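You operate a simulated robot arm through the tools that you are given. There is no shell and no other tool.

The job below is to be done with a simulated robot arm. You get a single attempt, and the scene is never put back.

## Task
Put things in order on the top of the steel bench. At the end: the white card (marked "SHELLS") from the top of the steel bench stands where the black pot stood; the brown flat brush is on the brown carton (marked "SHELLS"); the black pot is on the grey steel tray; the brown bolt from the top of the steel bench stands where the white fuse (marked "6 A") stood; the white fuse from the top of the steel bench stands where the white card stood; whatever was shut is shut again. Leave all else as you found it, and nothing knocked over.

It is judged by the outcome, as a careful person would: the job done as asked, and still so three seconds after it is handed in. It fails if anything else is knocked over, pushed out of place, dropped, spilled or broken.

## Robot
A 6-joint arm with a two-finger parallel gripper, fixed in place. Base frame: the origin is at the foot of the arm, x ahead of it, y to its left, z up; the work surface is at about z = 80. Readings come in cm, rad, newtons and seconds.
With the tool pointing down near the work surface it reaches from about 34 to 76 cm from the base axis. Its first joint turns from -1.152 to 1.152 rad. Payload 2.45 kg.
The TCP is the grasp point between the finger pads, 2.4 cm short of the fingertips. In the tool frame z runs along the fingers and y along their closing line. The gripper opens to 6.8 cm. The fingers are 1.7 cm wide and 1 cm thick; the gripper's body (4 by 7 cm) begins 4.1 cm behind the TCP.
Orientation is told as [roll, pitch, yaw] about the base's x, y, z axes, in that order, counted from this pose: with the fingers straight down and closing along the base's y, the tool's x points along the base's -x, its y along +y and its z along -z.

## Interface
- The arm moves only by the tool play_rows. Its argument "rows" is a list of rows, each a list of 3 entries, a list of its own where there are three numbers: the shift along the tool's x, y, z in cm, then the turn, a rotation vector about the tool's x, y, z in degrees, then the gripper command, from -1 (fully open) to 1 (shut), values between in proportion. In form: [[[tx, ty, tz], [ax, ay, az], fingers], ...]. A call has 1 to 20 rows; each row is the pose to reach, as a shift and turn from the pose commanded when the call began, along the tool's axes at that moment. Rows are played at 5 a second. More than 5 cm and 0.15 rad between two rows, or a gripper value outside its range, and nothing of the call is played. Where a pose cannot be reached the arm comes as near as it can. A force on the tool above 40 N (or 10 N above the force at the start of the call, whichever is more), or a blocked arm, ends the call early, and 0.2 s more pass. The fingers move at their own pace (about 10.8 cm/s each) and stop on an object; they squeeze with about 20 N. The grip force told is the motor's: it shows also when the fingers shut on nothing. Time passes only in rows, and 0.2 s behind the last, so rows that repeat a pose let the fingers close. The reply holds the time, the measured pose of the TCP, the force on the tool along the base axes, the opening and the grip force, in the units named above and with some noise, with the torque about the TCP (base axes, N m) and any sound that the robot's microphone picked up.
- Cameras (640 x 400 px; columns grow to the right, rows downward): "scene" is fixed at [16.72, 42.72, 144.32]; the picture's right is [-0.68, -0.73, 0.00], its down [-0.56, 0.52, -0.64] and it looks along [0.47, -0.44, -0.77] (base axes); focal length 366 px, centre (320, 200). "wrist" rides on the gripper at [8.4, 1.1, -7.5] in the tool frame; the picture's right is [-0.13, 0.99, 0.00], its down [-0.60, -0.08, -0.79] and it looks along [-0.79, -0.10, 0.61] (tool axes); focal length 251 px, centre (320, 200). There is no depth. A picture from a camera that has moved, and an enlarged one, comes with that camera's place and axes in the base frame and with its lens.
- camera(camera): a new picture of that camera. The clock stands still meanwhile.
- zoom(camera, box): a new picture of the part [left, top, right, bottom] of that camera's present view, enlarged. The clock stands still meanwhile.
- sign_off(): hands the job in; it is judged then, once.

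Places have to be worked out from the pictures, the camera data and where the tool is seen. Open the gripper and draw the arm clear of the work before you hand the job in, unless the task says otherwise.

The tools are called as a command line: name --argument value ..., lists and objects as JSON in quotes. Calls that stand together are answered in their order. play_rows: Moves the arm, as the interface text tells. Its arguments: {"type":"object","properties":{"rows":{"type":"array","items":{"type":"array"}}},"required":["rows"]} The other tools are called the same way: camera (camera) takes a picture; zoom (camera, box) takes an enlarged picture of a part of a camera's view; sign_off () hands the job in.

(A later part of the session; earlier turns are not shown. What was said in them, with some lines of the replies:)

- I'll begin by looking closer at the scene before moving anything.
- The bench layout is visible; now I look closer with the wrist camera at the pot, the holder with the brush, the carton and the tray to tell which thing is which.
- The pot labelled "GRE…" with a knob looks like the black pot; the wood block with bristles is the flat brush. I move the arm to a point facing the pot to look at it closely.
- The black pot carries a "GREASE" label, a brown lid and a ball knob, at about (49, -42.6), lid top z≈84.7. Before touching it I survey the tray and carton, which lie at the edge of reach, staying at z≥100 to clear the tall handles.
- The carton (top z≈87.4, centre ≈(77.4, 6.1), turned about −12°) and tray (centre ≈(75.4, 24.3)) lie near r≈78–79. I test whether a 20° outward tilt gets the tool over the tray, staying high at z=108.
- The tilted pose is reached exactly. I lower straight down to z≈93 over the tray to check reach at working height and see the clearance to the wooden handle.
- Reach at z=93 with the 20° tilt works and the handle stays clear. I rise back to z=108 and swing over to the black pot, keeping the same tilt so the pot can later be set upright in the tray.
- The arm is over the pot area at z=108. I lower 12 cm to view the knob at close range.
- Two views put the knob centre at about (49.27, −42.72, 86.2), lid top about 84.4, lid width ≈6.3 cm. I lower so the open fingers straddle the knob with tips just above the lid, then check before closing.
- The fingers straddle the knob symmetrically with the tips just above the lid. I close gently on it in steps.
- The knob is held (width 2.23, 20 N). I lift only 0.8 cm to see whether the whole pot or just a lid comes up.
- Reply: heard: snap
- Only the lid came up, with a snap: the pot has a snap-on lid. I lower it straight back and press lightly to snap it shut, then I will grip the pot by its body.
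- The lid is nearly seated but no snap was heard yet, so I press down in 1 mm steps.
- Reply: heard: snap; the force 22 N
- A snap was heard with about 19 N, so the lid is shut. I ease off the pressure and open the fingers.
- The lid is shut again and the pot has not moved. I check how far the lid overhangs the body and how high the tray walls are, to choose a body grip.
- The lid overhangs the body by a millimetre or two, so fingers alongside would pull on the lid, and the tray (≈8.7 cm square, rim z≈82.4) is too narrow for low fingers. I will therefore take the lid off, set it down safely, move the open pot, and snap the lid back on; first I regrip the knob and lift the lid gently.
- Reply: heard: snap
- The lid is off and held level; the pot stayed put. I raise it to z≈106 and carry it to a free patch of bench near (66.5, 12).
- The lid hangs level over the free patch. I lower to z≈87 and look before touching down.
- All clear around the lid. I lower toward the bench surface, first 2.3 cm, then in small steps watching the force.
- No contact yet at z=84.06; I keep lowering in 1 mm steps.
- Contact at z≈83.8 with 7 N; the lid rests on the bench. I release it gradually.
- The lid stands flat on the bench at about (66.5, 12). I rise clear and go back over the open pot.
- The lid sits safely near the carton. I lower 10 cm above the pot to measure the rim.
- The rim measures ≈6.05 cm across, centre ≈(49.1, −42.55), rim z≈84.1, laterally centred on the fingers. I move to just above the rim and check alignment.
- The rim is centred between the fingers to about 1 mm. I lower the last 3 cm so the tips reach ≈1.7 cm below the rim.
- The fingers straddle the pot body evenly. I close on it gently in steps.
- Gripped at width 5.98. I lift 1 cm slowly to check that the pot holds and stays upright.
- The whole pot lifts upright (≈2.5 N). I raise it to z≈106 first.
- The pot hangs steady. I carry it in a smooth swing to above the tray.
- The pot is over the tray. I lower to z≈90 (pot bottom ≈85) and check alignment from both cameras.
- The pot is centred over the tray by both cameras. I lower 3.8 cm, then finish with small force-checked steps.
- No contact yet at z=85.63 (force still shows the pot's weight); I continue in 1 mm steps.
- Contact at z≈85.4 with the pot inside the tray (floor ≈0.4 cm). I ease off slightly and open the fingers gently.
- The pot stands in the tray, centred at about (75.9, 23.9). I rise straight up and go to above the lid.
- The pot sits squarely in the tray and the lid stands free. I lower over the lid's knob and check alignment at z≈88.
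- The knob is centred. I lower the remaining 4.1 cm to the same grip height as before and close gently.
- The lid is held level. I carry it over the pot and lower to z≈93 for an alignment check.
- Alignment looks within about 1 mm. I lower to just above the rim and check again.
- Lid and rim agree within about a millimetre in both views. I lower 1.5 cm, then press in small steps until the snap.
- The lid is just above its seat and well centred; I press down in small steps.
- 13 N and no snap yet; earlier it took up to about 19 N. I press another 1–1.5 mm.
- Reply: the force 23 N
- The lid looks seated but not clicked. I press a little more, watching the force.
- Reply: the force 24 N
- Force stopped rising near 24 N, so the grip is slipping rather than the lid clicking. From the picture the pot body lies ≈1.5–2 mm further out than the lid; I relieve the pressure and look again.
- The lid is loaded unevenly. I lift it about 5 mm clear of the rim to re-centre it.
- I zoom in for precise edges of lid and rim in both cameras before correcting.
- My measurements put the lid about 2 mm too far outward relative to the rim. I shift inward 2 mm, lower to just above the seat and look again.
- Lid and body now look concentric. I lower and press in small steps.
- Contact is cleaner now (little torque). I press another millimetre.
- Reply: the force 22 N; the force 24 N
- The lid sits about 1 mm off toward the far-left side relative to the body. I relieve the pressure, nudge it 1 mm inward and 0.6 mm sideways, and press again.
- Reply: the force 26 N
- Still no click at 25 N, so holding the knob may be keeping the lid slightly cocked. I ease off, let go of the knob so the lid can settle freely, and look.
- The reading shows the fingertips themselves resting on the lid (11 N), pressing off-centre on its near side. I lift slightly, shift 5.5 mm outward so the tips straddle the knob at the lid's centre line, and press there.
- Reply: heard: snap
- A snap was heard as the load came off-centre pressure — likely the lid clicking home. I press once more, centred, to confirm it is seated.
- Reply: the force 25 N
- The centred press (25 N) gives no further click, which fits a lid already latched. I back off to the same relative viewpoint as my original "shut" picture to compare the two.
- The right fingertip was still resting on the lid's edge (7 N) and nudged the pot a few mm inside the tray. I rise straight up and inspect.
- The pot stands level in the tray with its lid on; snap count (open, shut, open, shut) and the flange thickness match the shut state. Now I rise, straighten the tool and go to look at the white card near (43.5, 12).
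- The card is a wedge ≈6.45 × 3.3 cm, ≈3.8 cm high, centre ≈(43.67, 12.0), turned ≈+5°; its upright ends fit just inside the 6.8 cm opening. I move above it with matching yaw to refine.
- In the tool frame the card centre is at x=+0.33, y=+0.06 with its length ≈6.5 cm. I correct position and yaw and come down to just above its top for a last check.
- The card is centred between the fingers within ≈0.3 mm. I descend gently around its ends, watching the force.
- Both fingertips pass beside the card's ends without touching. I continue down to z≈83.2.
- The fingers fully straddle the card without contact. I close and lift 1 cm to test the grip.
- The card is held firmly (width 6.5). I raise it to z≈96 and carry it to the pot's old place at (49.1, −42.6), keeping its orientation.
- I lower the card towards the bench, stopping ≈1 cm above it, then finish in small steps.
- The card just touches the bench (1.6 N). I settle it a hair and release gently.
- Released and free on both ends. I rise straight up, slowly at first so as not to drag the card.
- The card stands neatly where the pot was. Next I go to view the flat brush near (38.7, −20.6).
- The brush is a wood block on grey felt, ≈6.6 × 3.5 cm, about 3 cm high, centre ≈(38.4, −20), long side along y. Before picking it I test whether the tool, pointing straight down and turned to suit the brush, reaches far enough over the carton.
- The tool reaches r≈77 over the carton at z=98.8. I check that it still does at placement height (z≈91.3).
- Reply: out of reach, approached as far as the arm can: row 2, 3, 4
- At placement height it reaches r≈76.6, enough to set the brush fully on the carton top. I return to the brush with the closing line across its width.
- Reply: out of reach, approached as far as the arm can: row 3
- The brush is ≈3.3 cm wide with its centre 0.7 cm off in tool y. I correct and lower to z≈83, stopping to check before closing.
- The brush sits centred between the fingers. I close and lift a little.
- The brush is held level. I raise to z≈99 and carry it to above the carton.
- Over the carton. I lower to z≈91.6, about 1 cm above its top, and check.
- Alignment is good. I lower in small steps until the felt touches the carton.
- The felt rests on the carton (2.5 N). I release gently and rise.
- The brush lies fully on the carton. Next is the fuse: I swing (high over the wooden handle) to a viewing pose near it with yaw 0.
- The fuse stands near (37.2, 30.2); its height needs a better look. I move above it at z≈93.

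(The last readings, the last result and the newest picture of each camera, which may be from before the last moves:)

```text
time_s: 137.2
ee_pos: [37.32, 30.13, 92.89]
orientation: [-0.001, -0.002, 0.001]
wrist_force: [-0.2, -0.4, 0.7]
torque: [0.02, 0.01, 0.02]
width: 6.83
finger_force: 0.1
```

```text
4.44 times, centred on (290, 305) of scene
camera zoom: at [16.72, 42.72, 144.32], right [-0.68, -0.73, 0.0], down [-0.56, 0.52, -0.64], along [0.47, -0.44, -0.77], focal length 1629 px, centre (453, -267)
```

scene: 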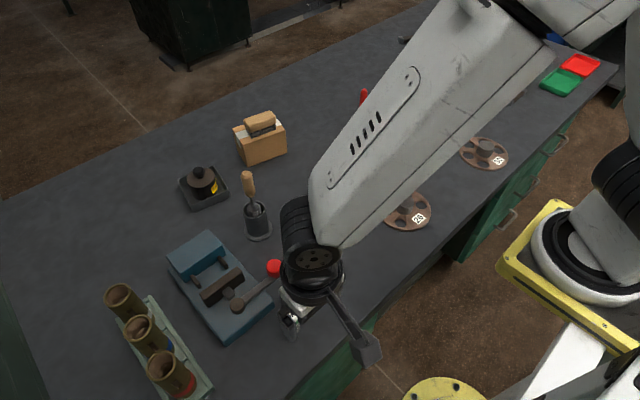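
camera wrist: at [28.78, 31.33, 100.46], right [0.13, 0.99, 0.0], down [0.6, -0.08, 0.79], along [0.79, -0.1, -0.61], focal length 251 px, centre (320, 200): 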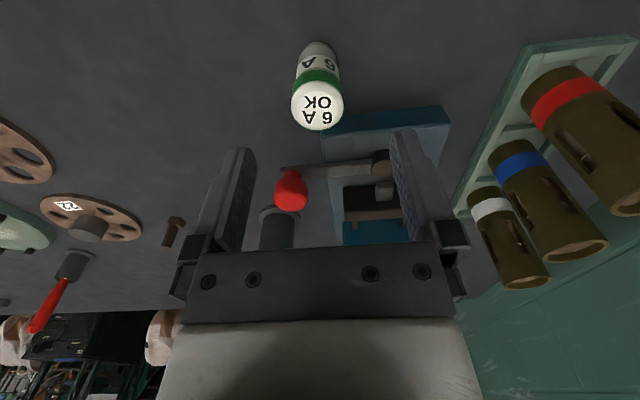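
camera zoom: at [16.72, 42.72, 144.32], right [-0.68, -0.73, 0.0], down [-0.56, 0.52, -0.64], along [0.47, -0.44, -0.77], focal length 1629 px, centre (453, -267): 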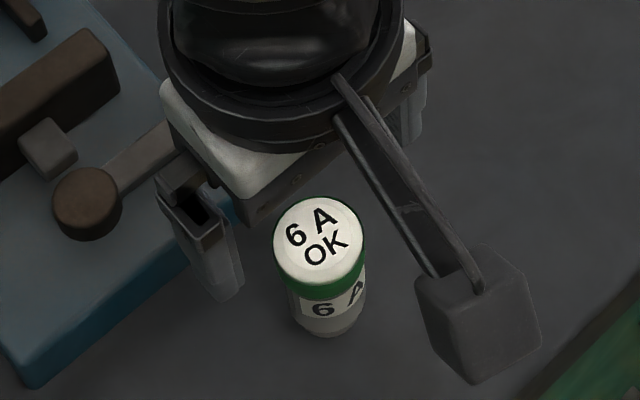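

The fuse is at ≈(37.5, 30.0), cap ≈3.4 cm wide, top z≈86.2. I lower around the cap to z≈85.

play_rows --rows '[[[-0.22, -0.12, 1.5], [0, 0, 0], -1], [[-0.22, -0.12, 4.5], [0, 0, 0], -1], [[-0.22, -0.12, 6.5], [0, 0, 0], -1], [[-0.22, -0.12, 7.7], [0, 0, 0], -1], [[-0.22, -0.12, 7.7], [0, 0, 0], -1]]'

camera --camera "wrist"

zoom --camera "scene" --box '[240, 260, 340, 350]'

```text
time_s: 138.4
ee_pos: [37.44, 30.23, 85.37]
orientation: [0.0, 0.001, 0.001]
wrist_force: [-0.2, 0.1, -0.4]
torque: [0.0, 0.02, 0.02]
width: 6.81
finger_force: 0.2
```

```text
taken
camera wrist: at [29.03, 31.23, 92.85], right [0.13, 0.99, 0.0], down [0.6, -0.08, 0.79], along [0.79, -0.1, -0.61], focal length 251 px, centre (320, 200)
```

wrist: 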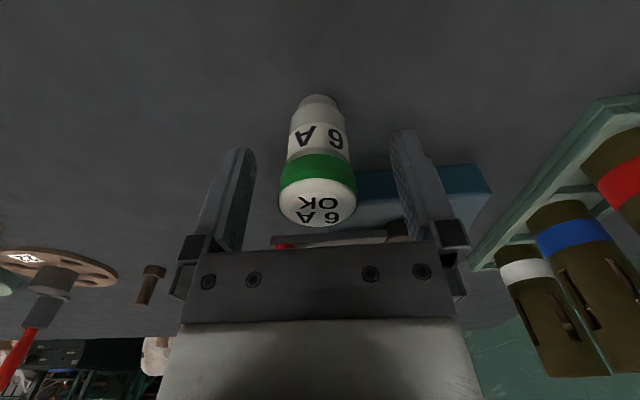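

```text
4.44 times, centred on (290, 305) of scene
camera zoom: at [16.72, 42.72, 144.32], right [-0.68, -0.73, 0.0], down [-0.56, 0.52, -0.64], along [0.47, -0.44, -0.77], focal length 1629 px, centre (453, -267)
```

zoom: 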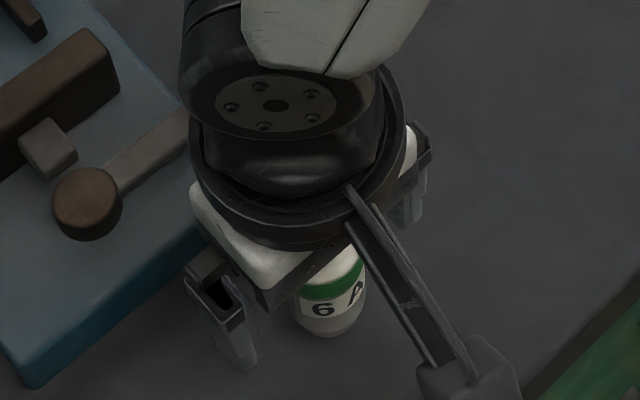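

The cap is centred between the fingers. I close gently and lift 1 cm.

play_rows --rows '[[[0, 0, 0.3], [0, 0, 0], -0.4], [[0, 0, 0.3], [0, 0, 0], -0.1], [[0, 0, 0.3], [0, 0, 0], 0.0], [[0, 0, 0.3], [0, 0, 0], 0.1], [[0, 0, 0.3], [0, 0, 0], 0.25], [[0, 0, 0.3], [0, 0, 0], 1], [[0, 0, 0.3], [0, 0, 0], 1]]'

camera --camera "wrist"

```text
time_s: 140.0
ee_pos: [37.47, 30.15, 85.07]
orientation: [-0.002, 0.001, 0.003]
wrist_force: [-0.3, -0.1, 0.3]
torque: [0.01, 0.0, -0.01]
width: 2.97
finger_force: 20.6
```

```text
taken
camera wrist: at [29.02, 31.25, 92.57], right [0.13, 0.99, 0.0], down [0.6, -0.08, 0.79], along [0.79, -0.1, -0.61], focal length 251 px, centre (320, 200)
```

wrist: 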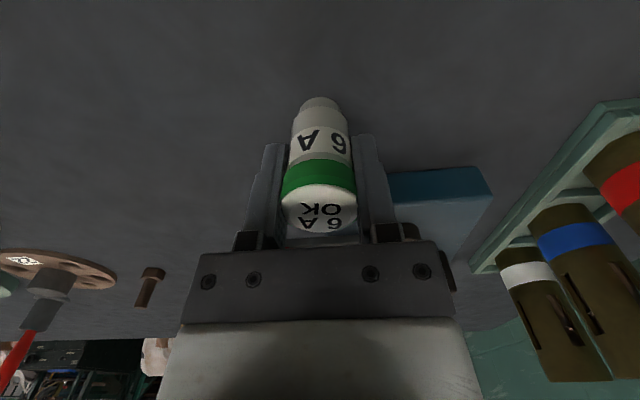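

The fuse cap is gripped (2.97 cm). I lift it and carry it to the card's old place at (43.5, 12.0), stopping about 1 cm above the bench.

play_rows --rows '[[[0, 0, -1.0], [0, 0, 0], 1], [[0, 0, -4.0], [0, 0, 0], 1], [[0, 0, -8.0], [0, 0, 0], 1], [[0, 0, -12.0], [0, 0, 0], 1], [[-1.2, -3.62, -12.0], [0, 0, 0], 1], [[-2.4, -7.24, -12.0], [0, 0, 0], 1], [[-3.6, -10.86, -12.0], [0, 0, 0], 1], [[-4.8, -14.48, -12.0], [0, 0, 0], 1], [[-6.0, -18.1, -12.0], [0, 0, 0], 1], [[-6.0, -18.1, -8.5], [0, 0, 0], 1], [[-6.0, -18.1, -5.0], [0, 0, 0], 1], [[-6.0, -18.1, -2.0], [0, 0, 0], 1], [[-6.0, -18.1, -1.0], [0, 0, 0], 1], [[-6.0, -18.1, -1.0], [0, 0, 0], 1]]'

camera --camera "wrist"

camera --camera "scene"

```text
time_s: 143.0
ee_pos: [43.45, 12.08, 86.02]
orientation: [-0.002, -0.001, 0.0]
wrist_force: [0.6, 0.2, -0.1]
torque: [-0.01, 0.04, -0.01]
width: 2.94
finger_force: 20.4
```

```text
taken
camera wrist: at [35.05, 13.17, 93.58], right [0.13, 0.99, 0.0], down [0.6, -0.08, 0.79], along [0.79, -0.1, -0.61], focal length 251 px, centre (320, 200)
```

wrist: 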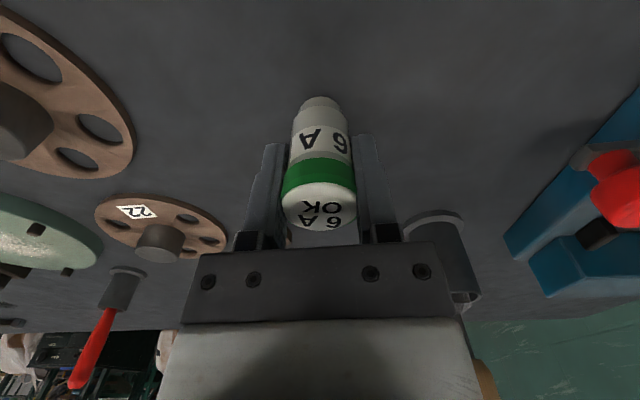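

```text
taken
```

scene: 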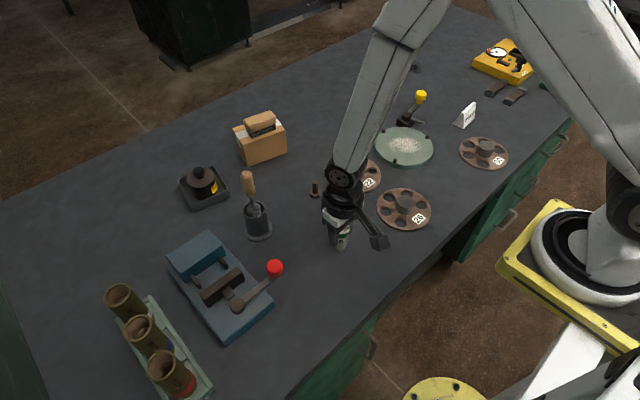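

play_rows --rows '[[[0, 0, 0.4], [0, 0, 0], 1], [[0, 0, 0.75], [0, 0, 0], 1], [[0, 0, 0.75], [0, 0, 0], 1]]'

```text
time_s: 143.8
ee_pos: [43.48, 12.02, 85.25]
orientation: [-0.002, 0.0, 0.001]
wrist_force: [0.2, 0.1, -1.0]
torque: [0.01, 0.0, 0.01]
width: 2.96
finger_force: 20.3
```

play_rows --rows '[[[0, 0, 0.1], [0, 0, 0], 1], [[0, 0, 0.2], [0, 0, 0], 1], [[0, 0, 0.2], [0, 0, 0], 1]]'

```text
time_s: 144.6
ee_pos: [43.42, 12.15, 85.09]
orientation: [-0.001, -0.002, 0.003]
wrist_force: [-2.9, -0.2, 14.3]
torque: [0.02, 0.22, 0.1]
width: 2.95
finger_force: 20.4
```

The fuse has touched down (14 N); I ease off a little and release it.

play_rows --rows '[[[0, 0, -0.1], [0, 0, 0], 1], [[0, 0, -0.12], [0, 0, 0], 0.4], [[0, 0, -0.12], [0, 0, 0], 0.1], [[0, 0, -0.12], [0, 0, 0], 0.0], [[0, 0, -0.12], [0, 0, 0], -0.3], [[0, 0, -0.12], [0, 0, 0], -1], [[0, 0, -0.12], [0, 0, 0], -1]]'

camera --camera "wrist"

zoom --camera "scene" --box '[300, 190, 390, 270]'

```text
time_s: 146.2
ee_pos: [43.56, 11.94, 85.21]
orientation: [-0.003, 0.002, 0.002]
wrist_force: [-0.2, -0.5, 0.0]
torque: [0.01, -0.01, -0.01]
width: 6.8
finger_force: 0.1
```

```text
taken
camera wrist: at [35.04, 13.12, 92.74], right [0.13, 0.99, 0.0], down [0.6, -0.08, 0.79], along [0.79, -0.1, -0.61], focal length 251 px, centre (320, 200)
```

wrist: 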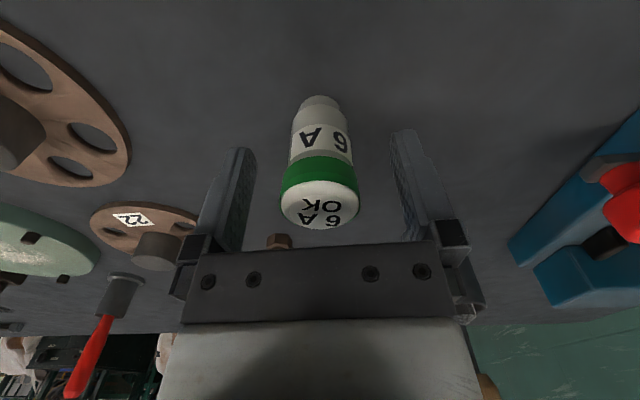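

```text
5.00 times, centred on (345, 230) of scene
camera zoom: at [16.72, 42.72, 144.32], right [-0.68, -0.73, 0.0], down [-0.56, 0.52, -0.64], along [0.47, -0.44, -0.77], focal length 1833 px, centre (195, 50)
```

zoom: 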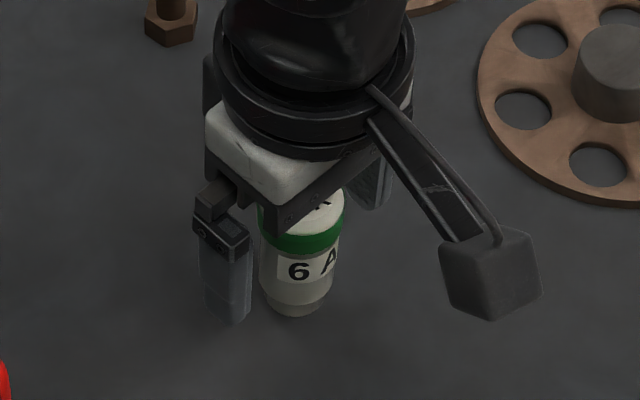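

The fuse stands upright. I rise clear and move to view the brown bolt near (57.5, 6.2).

play_rows --rows '[[[0, 0, -1.5], [0, 0, 0], -1], [[0, 0, -4.5], [0, 0, 0], -1], [[0, 0, -8.5], [0, 0, 0], -1], [[0, 0, -12.5], [0, 0, 0], -1], [[-2.2, -2.2, -12.8], [0, 0, -1.9], -1], [[-4.4, -4.4, -12.8], [0, 0, -3.8], -1], [[-6.5, -6.5, -12.8], [0, 0, -5.7], -1], [[-6.5, -6.5, -12.8], [0, 0, -5.7], -1]]'

camera --camera "wrist"

camera --camera "scene"

```text
time_s: 148.0
ee_pos: [50.02, 5.5, 97.91]
orientation: [-0.002, 0.001, 0.101]
wrist_force: [0.5, 0.7, 0.3]
torque: [0.01, -0.03, -0.01]
width: 6.78
finger_force: 0.1
```

```text
taken
camera wrist: at [41.5, 5.79, 105.52], right [0.03, 1.0, 0.0], down [0.61, -0.02, 0.79], along [0.79, -0.02, -0.61], focal length 251 px, centre (320, 200)
```

wrist: 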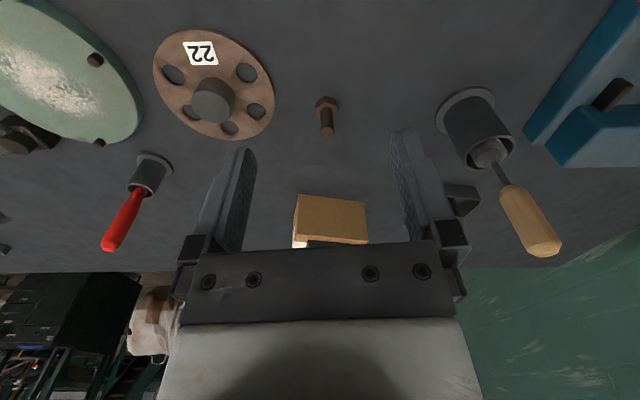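

```text
taken
```

scene: 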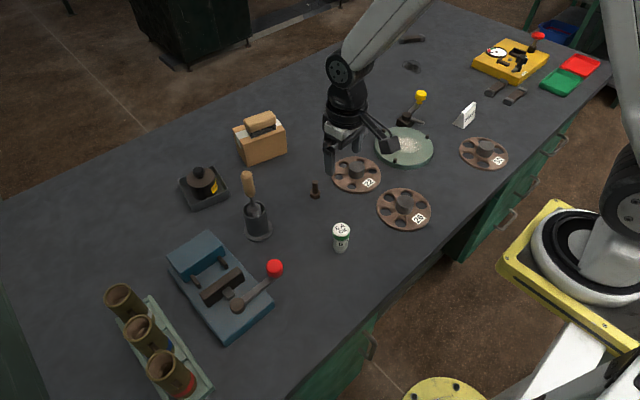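

zoom --camera "wrist" --box '[290, 80, 370, 150]'

zoom --camera "scene" --box '[295, 170, 335, 205]'

```text
5.71 times, centred on (330, 115) of wrist
camera zoom: at [41.5, 5.79, 105.52], right [0.03, 1.0, 0.0], down [0.61, -0.02, 0.79], along [0.79, -0.02, -0.61], focal length 1437 px, centre (263, 686)
```

zoom: 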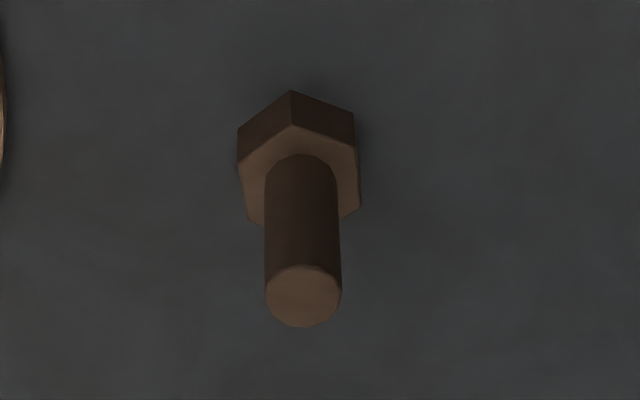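

```text
11.43 times, centred on (315, 188) of scene
camera zoom: at [16.72, 42.71, 144.32], right [-0.68, -0.73, 0.0], down [-0.56, 0.52, -0.64], along [0.47, -0.44, -0.77], focal length 4189 px, centre (377, 343)
```

zoom: 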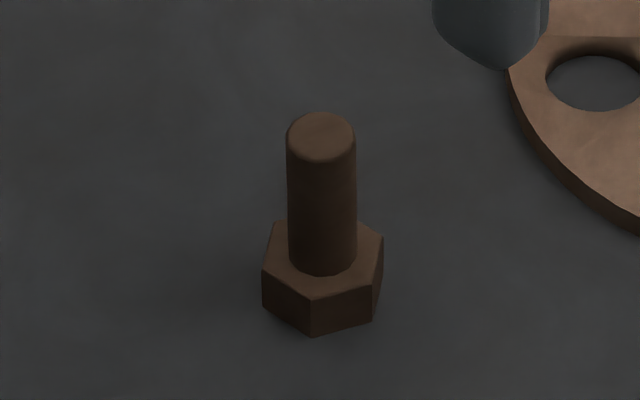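

The bolt stands on its head at ≈(57.7, 6.05), shaft ≈1.35 cm thick, top z≈84.3. I move above it to z≈90 for a check.

play_rows --rows '[[[-2.6, -0.08, 0], [0, 0, 0], -1], [[-5.2, -0.16, 1.0], [0, 0, 0], -1], [[-7.71, -0.23, 4.0], [0, 0, 0], -1], [[-7.71, -0.23, 7.9], [0, 0, 0], -1], [[-7.71, -0.23, 7.9], [0, 0, 0], -1]]'

camera --camera "wrist"

zoom --camera "wrist" --box '[270, 50, 370, 150]'

```text
time_s: 149.2
ee_pos: [57.74, 5.99, 90.04]
orientation: [-0.001, -0.002, 0.1]
wrist_force: [0.4, 0.2, -0.1]
torque: [0.0, 0.02, 0.0]
width: 6.79
finger_force: 0.1
```

```text
taken
camera wrist: at [49.22, 6.29, 97.66], right [0.03, 1.0, 0.0], down [0.61, -0.02, 0.79], along [0.79, -0.02, -0.61], focal length 251 px, centre (320, 200)
```

wrist: 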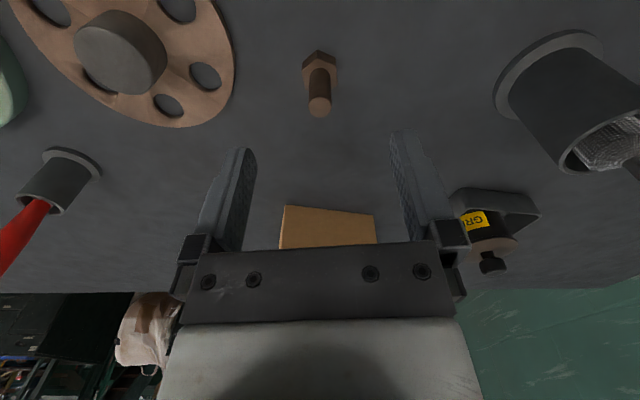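

```text
4.00 times, centred on (320, 100) of wrist
camera zoom: at [49.22, 6.29, 97.66], right [0.03, 1.0, 0.0], down [0.61, -0.02, 0.79], along [0.79, -0.02, -0.61], focal length 1006 px, centre (320, 600)
```

zoom: 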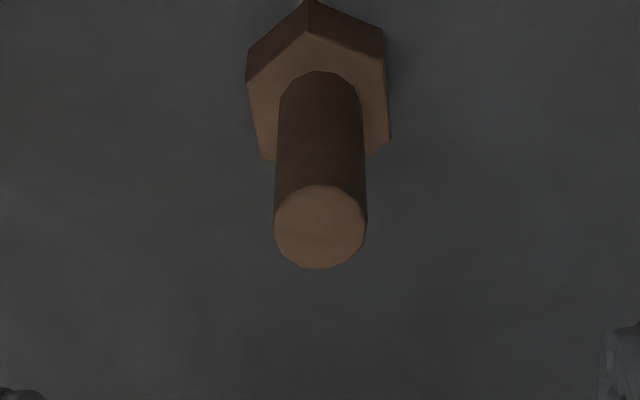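

The bolt shaft is centred. I lower to z≈83.9 and check.

play_rows --rows '[[[0.18, 0.02, 2.0], [0, 0, 0], -1], [[0.18, 0.02, 4.0], [0, 0, 0], -1], [[0.18, 0.02, 5.5], [0, 0, 0], -1], [[0.18, 0.02, 6.1], [0, 0, 0], -1], [[0.18, 0.02, 6.1], [0, 0, 0], -1]]'

camera --camera "wrist"

zoom --camera "scene" --box '[280, 150, 350, 210]'

```text
time_s: 150.4
ee_pos: [57.53, 6.12, 84.13]
orientation: [-0.002, 0.001, 0.1]
wrist_force: [0.4, -0.1, 0.3]
torque: [0.0, 0.01, -0.02]
width: 6.8
finger_force: 0.1
```

```text
taken
camera wrist: at [48.99, 6.37, 91.61], right [0.03, 1.0, 0.0], down [0.61, -0.02, 0.79], along [0.79, -0.02, -0.61], focal length 251 px, centre (320, 200)
```

wrist: 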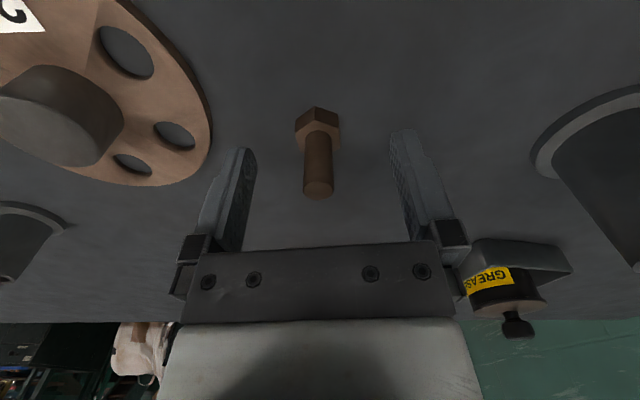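

```text
6.67 times, centred on (315, 180) of scene
camera zoom: at [16.72, 42.72, 144.32], right [-0.68, -0.73, 0.0], down [-0.56, 0.52, -0.64], along [0.47, -0.44, -0.77], focal length 2443 px, centre (353, 333)
```

zoom: 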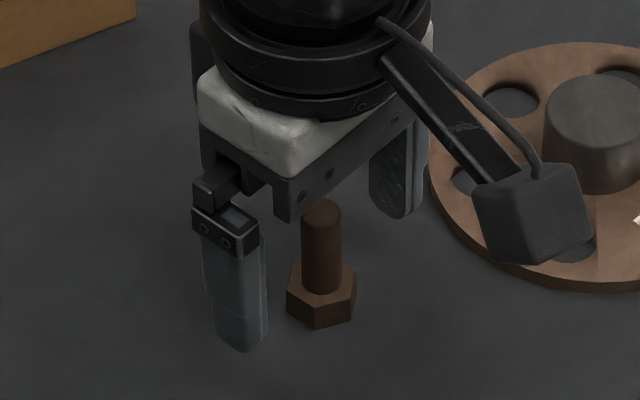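

play_rows --rows '[[[0, 0, 0.1], [0, 0, 0], 0.0], [[0, 0, 0.1], [0, 0, 0], 0.35], [[0, 0, 0.1], [0, 0, 0], 0.52], [[0, 0, 0.1], [0, 0, 0], 0.6], [[0, 0, 0.1], [0, 0, 0], 0.75], [[0, 0, 0.1], [0, 0, 0], 1], [[0, 0, 0.1], [0, 0, 0], 1], [[0, 0, -0.4], [0, 0, 0], 1], [[0, 0, -1.2], [0, 0, 0], 1], [[0, 0, -1.2], [0, 0, 0], 1]]'

camera --camera "wrist"

zoom --camera "scene" --box '[280, 150, 350, 210]'

```text
time_s: 152.6
ee_pos: [57.54, 6.13, 85.28]
orientation: [-0.001, 0.0, 0.101]
wrist_force: [-0.5, 0.0, 0.5]
torque: [0.02, -0.01, -0.04]
width: 1.28
finger_force: 19.7
```

```text
taken
camera wrist: at [48.98, 6.37, 92.81], right [0.03, 1.0, 0.0], down [0.61, -0.02, 0.79], along [0.79, -0.02, -0.61], focal length 251 px, centre (320, 200)
```

wrist: 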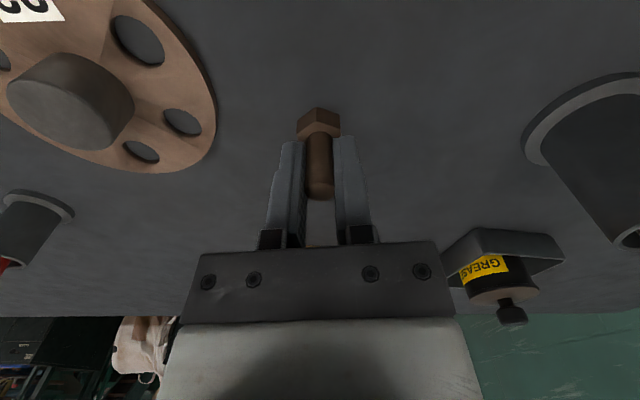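

```text
6.67 times, centred on (315, 180) of scene
camera zoom: at [16.72, 42.72, 144.32], right [-0.68, -0.73, 0.0], down [-0.56, 0.52, -0.64], along [0.47, -0.44, -0.77], focal length 2443 px, centre (353, 333)
```

zoom: 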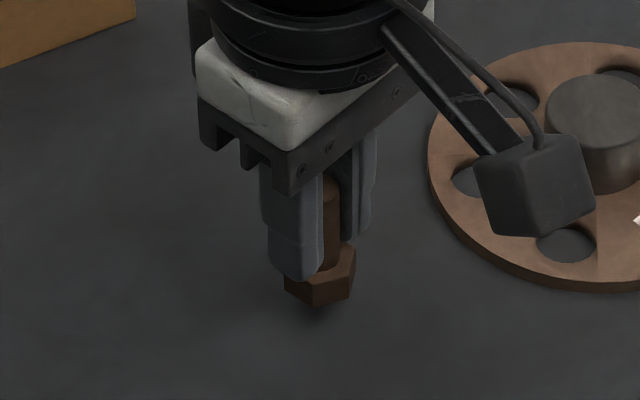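

The bolt is held upright. I raise it to z≈100 and carry it over to the fuse's old place at (37.5, 30.05), staying above the lever.

play_rows --rows '[[[0, 0, -3.7], [0, 0, 0], 1], [[0, 0, -7.4], [0, 0, 0], 1], [[0, 0, -11.1], [0, 0, 0], 1], [[0, 0, -14.7], [0, 0, 0], 1], [[2.2, 3.23, -14.7], [0, 0, 0.7], 1], [[4.4, 6.46, -14.7], [0, 0, 1.4], 1], [[6.59, 9.68, -14.7], [0, 0, 2.2], 1], [[8.79, 12.91, -14.7], [0, 0, 2.9], 1], [[10.99, 16.14, -14.7], [0, 0, 3.6], 1], [[13.19, 19.37, -14.7], [0, 0, 4.3], 1], [[15.38, 22.59, -14.7], [0, 0, 5.0], 1], [[17.58, 25.82, -14.7], [0, 0, 5.8], 1], [[17.58, 25.82, -11.2], [0, 0, 5.8], 1], [[17.58, 25.82, -7.7], [0, 0, 5.8], 1], [[17.58, 25.82, -4.2], [0, 0, 5.8], 1], [[17.58, 25.82, -0.7], [0, 0, 5.8], 1], [[17.58, 25.82, -0.7], [0, 0, 5.8], 1]]'

camera --camera "wrist"

zoom --camera "scene" --box '[230, 250, 350, 360]'

```text
time_s: 156.2
ee_pos: [37.45, 29.93, 85.88]
orientation: [0.0, -0.001, 0.001]
wrist_force: [0.3, -0.1, -0.5]
torque: [-0.01, -0.01, 0.02]
width: 1.31
finger_force: 19.9
```

```text
taken
camera wrist: at [28.99, 31.1, 93.45], right [0.13, 0.99, 0.0], down [0.6, -0.08, 0.79], along [0.79, -0.1, -0.61], focal length 251 px, centre (320, 200)
```

wrist: 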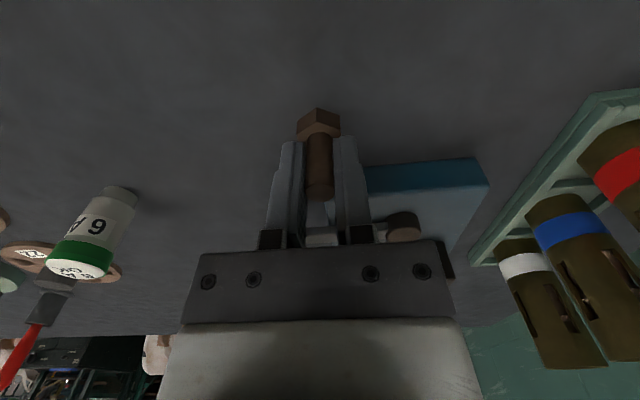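

```text
3.64 times, centred on (290, 305) of scene
camera zoom: at [16.72, 42.72, 144.32], right [-0.68, -0.73, 0.0], down [-0.56, 0.52, -0.64], along [0.47, -0.44, -0.77], focal length 1333 px, centre (429, -182)
```

zoom: 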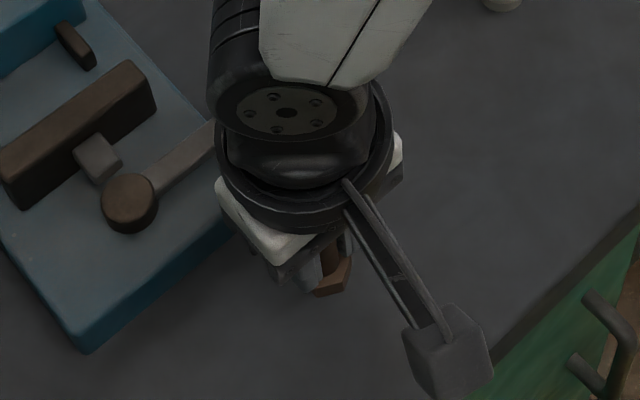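

Position good. I lower 1.6 cm, then finish with 1 mm steps.

play_rows --rows '[[[0, 0.05, 0.6], [0, 0, 0], 1], [[0, 0.05, 1.2], [0, 0, 0], 1], [[0, 0.05, 1.6], [0, 0, 0], 1], [[0, 0.05, 1.6], [0, 0, 0], 1]]'

```text
time_s: 157.2
ee_pos: [37.43, 29.96, 84.29]
orientation: [-0.001, 0.001, -0.001]
wrist_force: [-0.3, 0.3, -0.1]
torque: [0.01, 0.0, -0.04]
width: 1.26
finger_force: 19.8
```

play_rows --rows '[[[0, 0, 0.1], [0, 0, 0], 1], [[0, 0, 0.17], [0, 0, 0], 1], [[0, 0, 0.17], [0, 0, 0], 1]]'

```text
time_s: 158.0
ee_pos: [37.42, 30.04, 84.23]
orientation: [-0.002, -0.001, -0.001]
wrist_force: [0.0, 0.1, -1.0]
torque: [-0.01, -0.04, -0.02]
width: 1.28
finger_force: 20.5
```

play_rows --rows '[[[0, 0, 0.08], [0, 0, 0], 1], [[0, 0, 0.14], [0, 0, 0], 1], [[0, 0, 0.14], [0, 0, 0], 1]]'

```text
time_s: 158.8
ee_pos: [37.38, 30.01, 83.92]
orientation: [-0.001, 0.0, 0.0]
wrist_force: [-1.6, -1.3, 5.0]
torque: [-0.05, 0.04, -0.01]
width: 1.3
finger_force: 19.5
```

The bolt has touched down (5 N). I release it gently and rise straight up.

play_rows --rows '[[[0, 0, -0.03], [0, 0, 0], 0.75], [[0, 0, -0.03], [0, 0, 0], 0.55], [[0, 0, -0.03], [0, 0, 0], 0.4], [[0, 0, -0.03], [0, 0, 0], 0.0], [[0, 0, -0.03], [0, 0, 0], -0.6], [[0, 0, -0.03], [0, 0, 0], -1], [[0, 0, -0.03], [0, 0, 0], -1], [[0, 0, -1.5], [0, 0, 0], -1], [[0, 0, -4.5], [0, 0, 0], -1], [[0, 0, -8.5], [0, 0, 0], -1], [[0, 0, -12.5], [0, 0, 0], -1], [[0, 0, -16.5], [0, 0, 0], -1], [[0, 0, -16.5], [0, 0, 0], -1]]'

camera --camera "wrist"

camera --camera "scene"

```text
time_s: 161.6
ee_pos: [37.28, 29.93, 100.51]
orientation: [-0.001, 0.0, 0.0]
wrist_force: [0.6, 0.5, -0.1]
torque: [0.02, 0.0, -0.01]
width: 6.82
finger_force: 0.1
```

```text
taken
camera wrist: at [28.94, 31.13, 108.05], right [0.13, 0.99, 0.0], down [0.6, -0.08, 0.79], along [0.79, -0.1, -0.61], focal length 251 px, centre (320, 200)
```

wrist: 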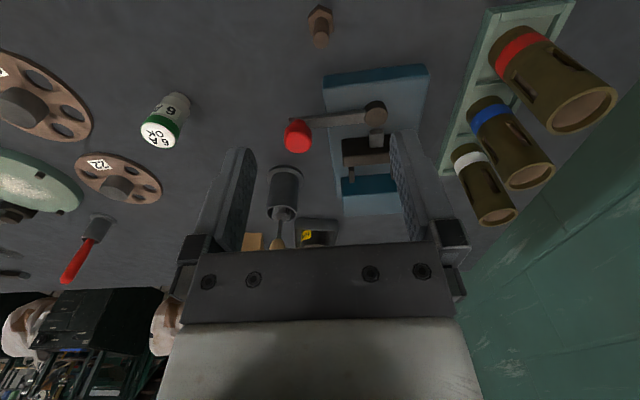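

```text
taken
```

scene: 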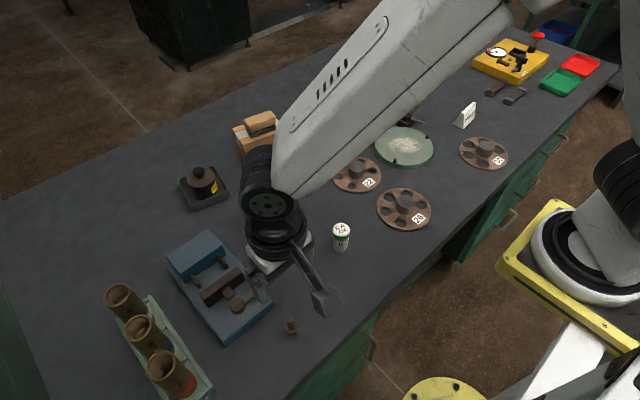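

All five moves are done. I move the arm clear toward its starting pose and then inspect everything, especially the pot's lid.

play_rows --rows '[[[0, 0, -3.5], [0, 0, 0], -1], [[0, 0, -7.0], [0, 0, 0], -1], [[-0.69, -3.8, -7.0], [0, 0, 0], -1], [[-1.38, -7.6, -7.0], [0, 0, 0], -1], [[-2.07, -11.4, -7.0], [0, 0, 0], -1], [[-2.76, -15.2, -7.0], [0, 0, 0], -1], [[-3.44, -19.0, -7.0], [0, 0, 0], -1], [[-4.13, -22.8, -7.0], [0, 0, 0], -1], [[-4.82, -26.6, -7.0], [0, 0, 0], -1], [[-5.51, -30.4, -7.0], [0, 0, 0], -1], [[-6.2, -34.1, -7.0], [0, 0, 0], -1], [[-6.2, -34.1, -7.0], [0, 0, 0], -1]]'

camera --camera "scene"

zoom --camera "scene" --box '[170, 155, 240, 215]'

zoom --camera "scene" --box '[180, 100, 400, 350]'

```text
time_s: 164.2
ee_pos: [43.57, -4.12, 107.63]
orientation: [-0.004, 0.0, 0.0]
wrist_force: [-0.5, 0.0, -0.5]
torque: [0.0, -0.01, 0.02]
width: 6.78
finger_force: 0.0
```

```text
taken
```

scene: 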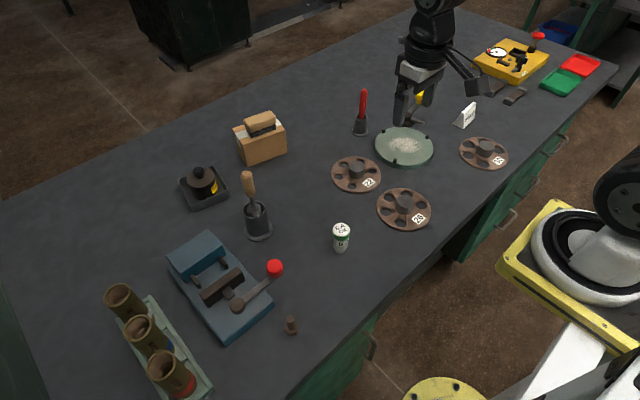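

```text
6.67 times, centred on (205, 185) of scene
camera zoom: at [16.72, 42.71, 144.32], right [-0.68, -0.73, 0.0], down [-0.56, 0.52, -0.64], along [0.47, -0.44, -0.77], focal length 2443 px, centre (1087, 300)
```

zoom: 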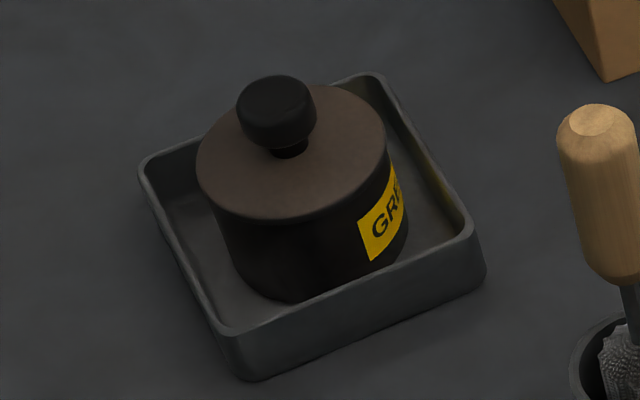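

```text
1.60 times, centred on (290, 225) of scene
camera zoom: at [16.72, 42.71, 144.32], right [-0.68, -0.73, 0.0], down [-0.56, 0.52, -0.64], along [0.47, -0.44, -0.77], focal length 586 px, centre (368, 160)
```

zoom: 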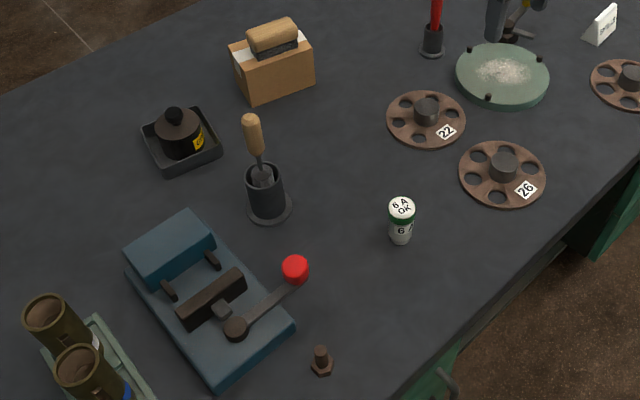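

zoom --camera "scene" --box '[185, 162, 225, 200]'

zoom --camera "wrist" --box '[400, 120, 560, 230]'

zoom --camera "scene" --box '[430, 80, 520, 150]'

zoom --camera "scene" --box '[265, 300, 315, 345]'

```text
10.53 times, centred on (205, 181) of scene
camera zoom: at [16.72, 42.71, 144.32], right [-0.68, -0.73, 0.0], down [-0.56, 0.52, -0.64], along [0.47, -0.44, -0.77], focal length 3858 px, centre (1530, 400)
```

zoom: 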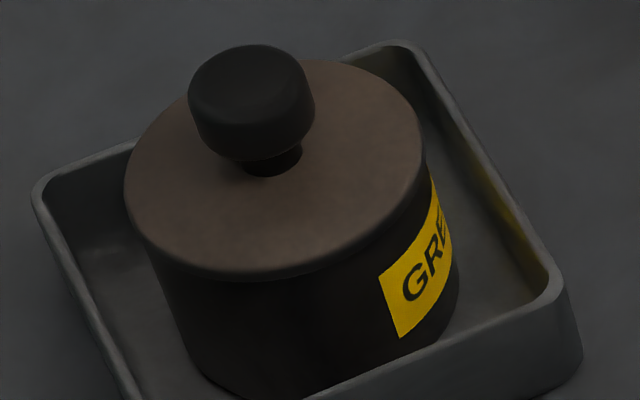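

```text
3.64 times, centred on (480, 175) of wrist
camera zoom: at [35.05, -2.89, 115.1], right [0.13, 0.99, 0.0], down [0.6, -0.08, 0.79], along [0.79, -0.1, -0.61], focal length 914 px, centre (-262, 291)
```

zoom: 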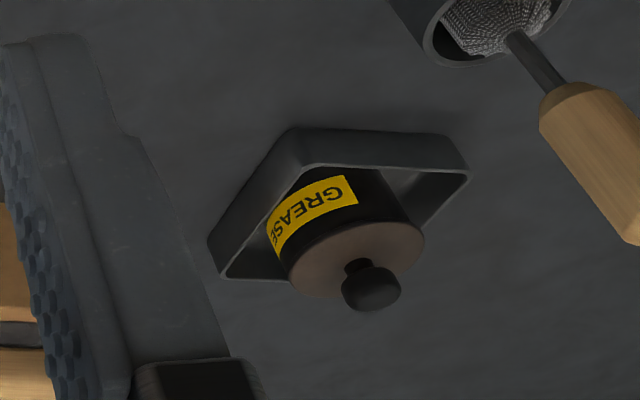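

```text
5.71 times, centred on (475, 115) of scene
camera zoom: at [16.72, 42.71, 144.32], right [-0.68, -0.73, 0.0], down [-0.56, 0.52, -0.64], along [0.47, -0.44, -0.77], focal length 2094 px, centre (-566, 686)
```

zoom: 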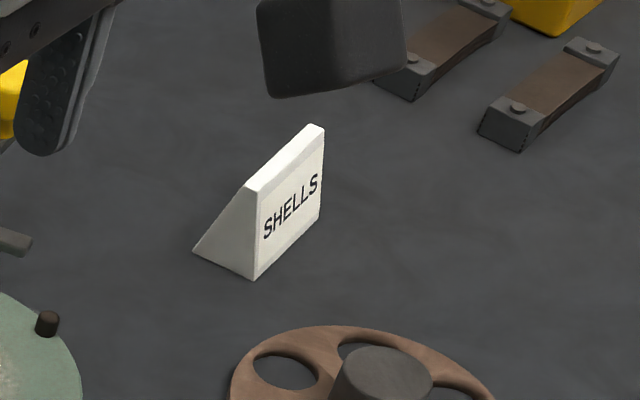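

```text
8.89 times, centred on (290, 322) of scene
camera zoom: at [16.72, 42.71, 144.32], right [-0.68, -0.73, 0.0], down [-0.56, 0.52, -0.64], along [0.47, -0.44, -0.77], focal length 3258 px, centre (587, -889)
```

zoom: 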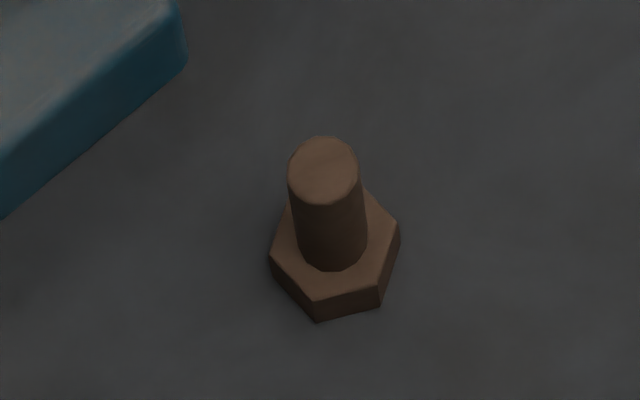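

Everything checks out. The card stands on the pot's old spot, the fuse on the card's, and the bolt on the fuse's. The brush lies on the carton, and the pot sits level in the tray with its lid concentric and snapped shut. The gripper is open and the arm is clear, so I hand the job in.

sign_off

```text
The job is handed in.
```

I've handed the job in with all five items where you asked, the gripper open and the arm clear of the work.

- **White card ("SHELLS"):** it stands where the black pot was, turned the same way as before.
- **Brown flat brush:** it lies fully on top of the brown carton.
- **Black pot:** it stands upright in the grey steel tray with its lid on.
- **Brown bolt:** it stands upright where the white fuse was.
- **White fuse ("6 A"):** it stands upright where the white card was.

**The pot's lid:** the lid snaps on and comes off if the pot is lifted by its knob, so I moved the pot open and put the lid back afterwards. I heard it click shut, and it looks level and centred. I judged it shut by that click and the pictures; I didn't pull on it to test.

**Small shifts:** while I was letting go of the lid, a fingertip nudged the pot a few millimetres inside the tray. The tray itself may have moved about a millimetre. Nothing was knocked over or spilled.
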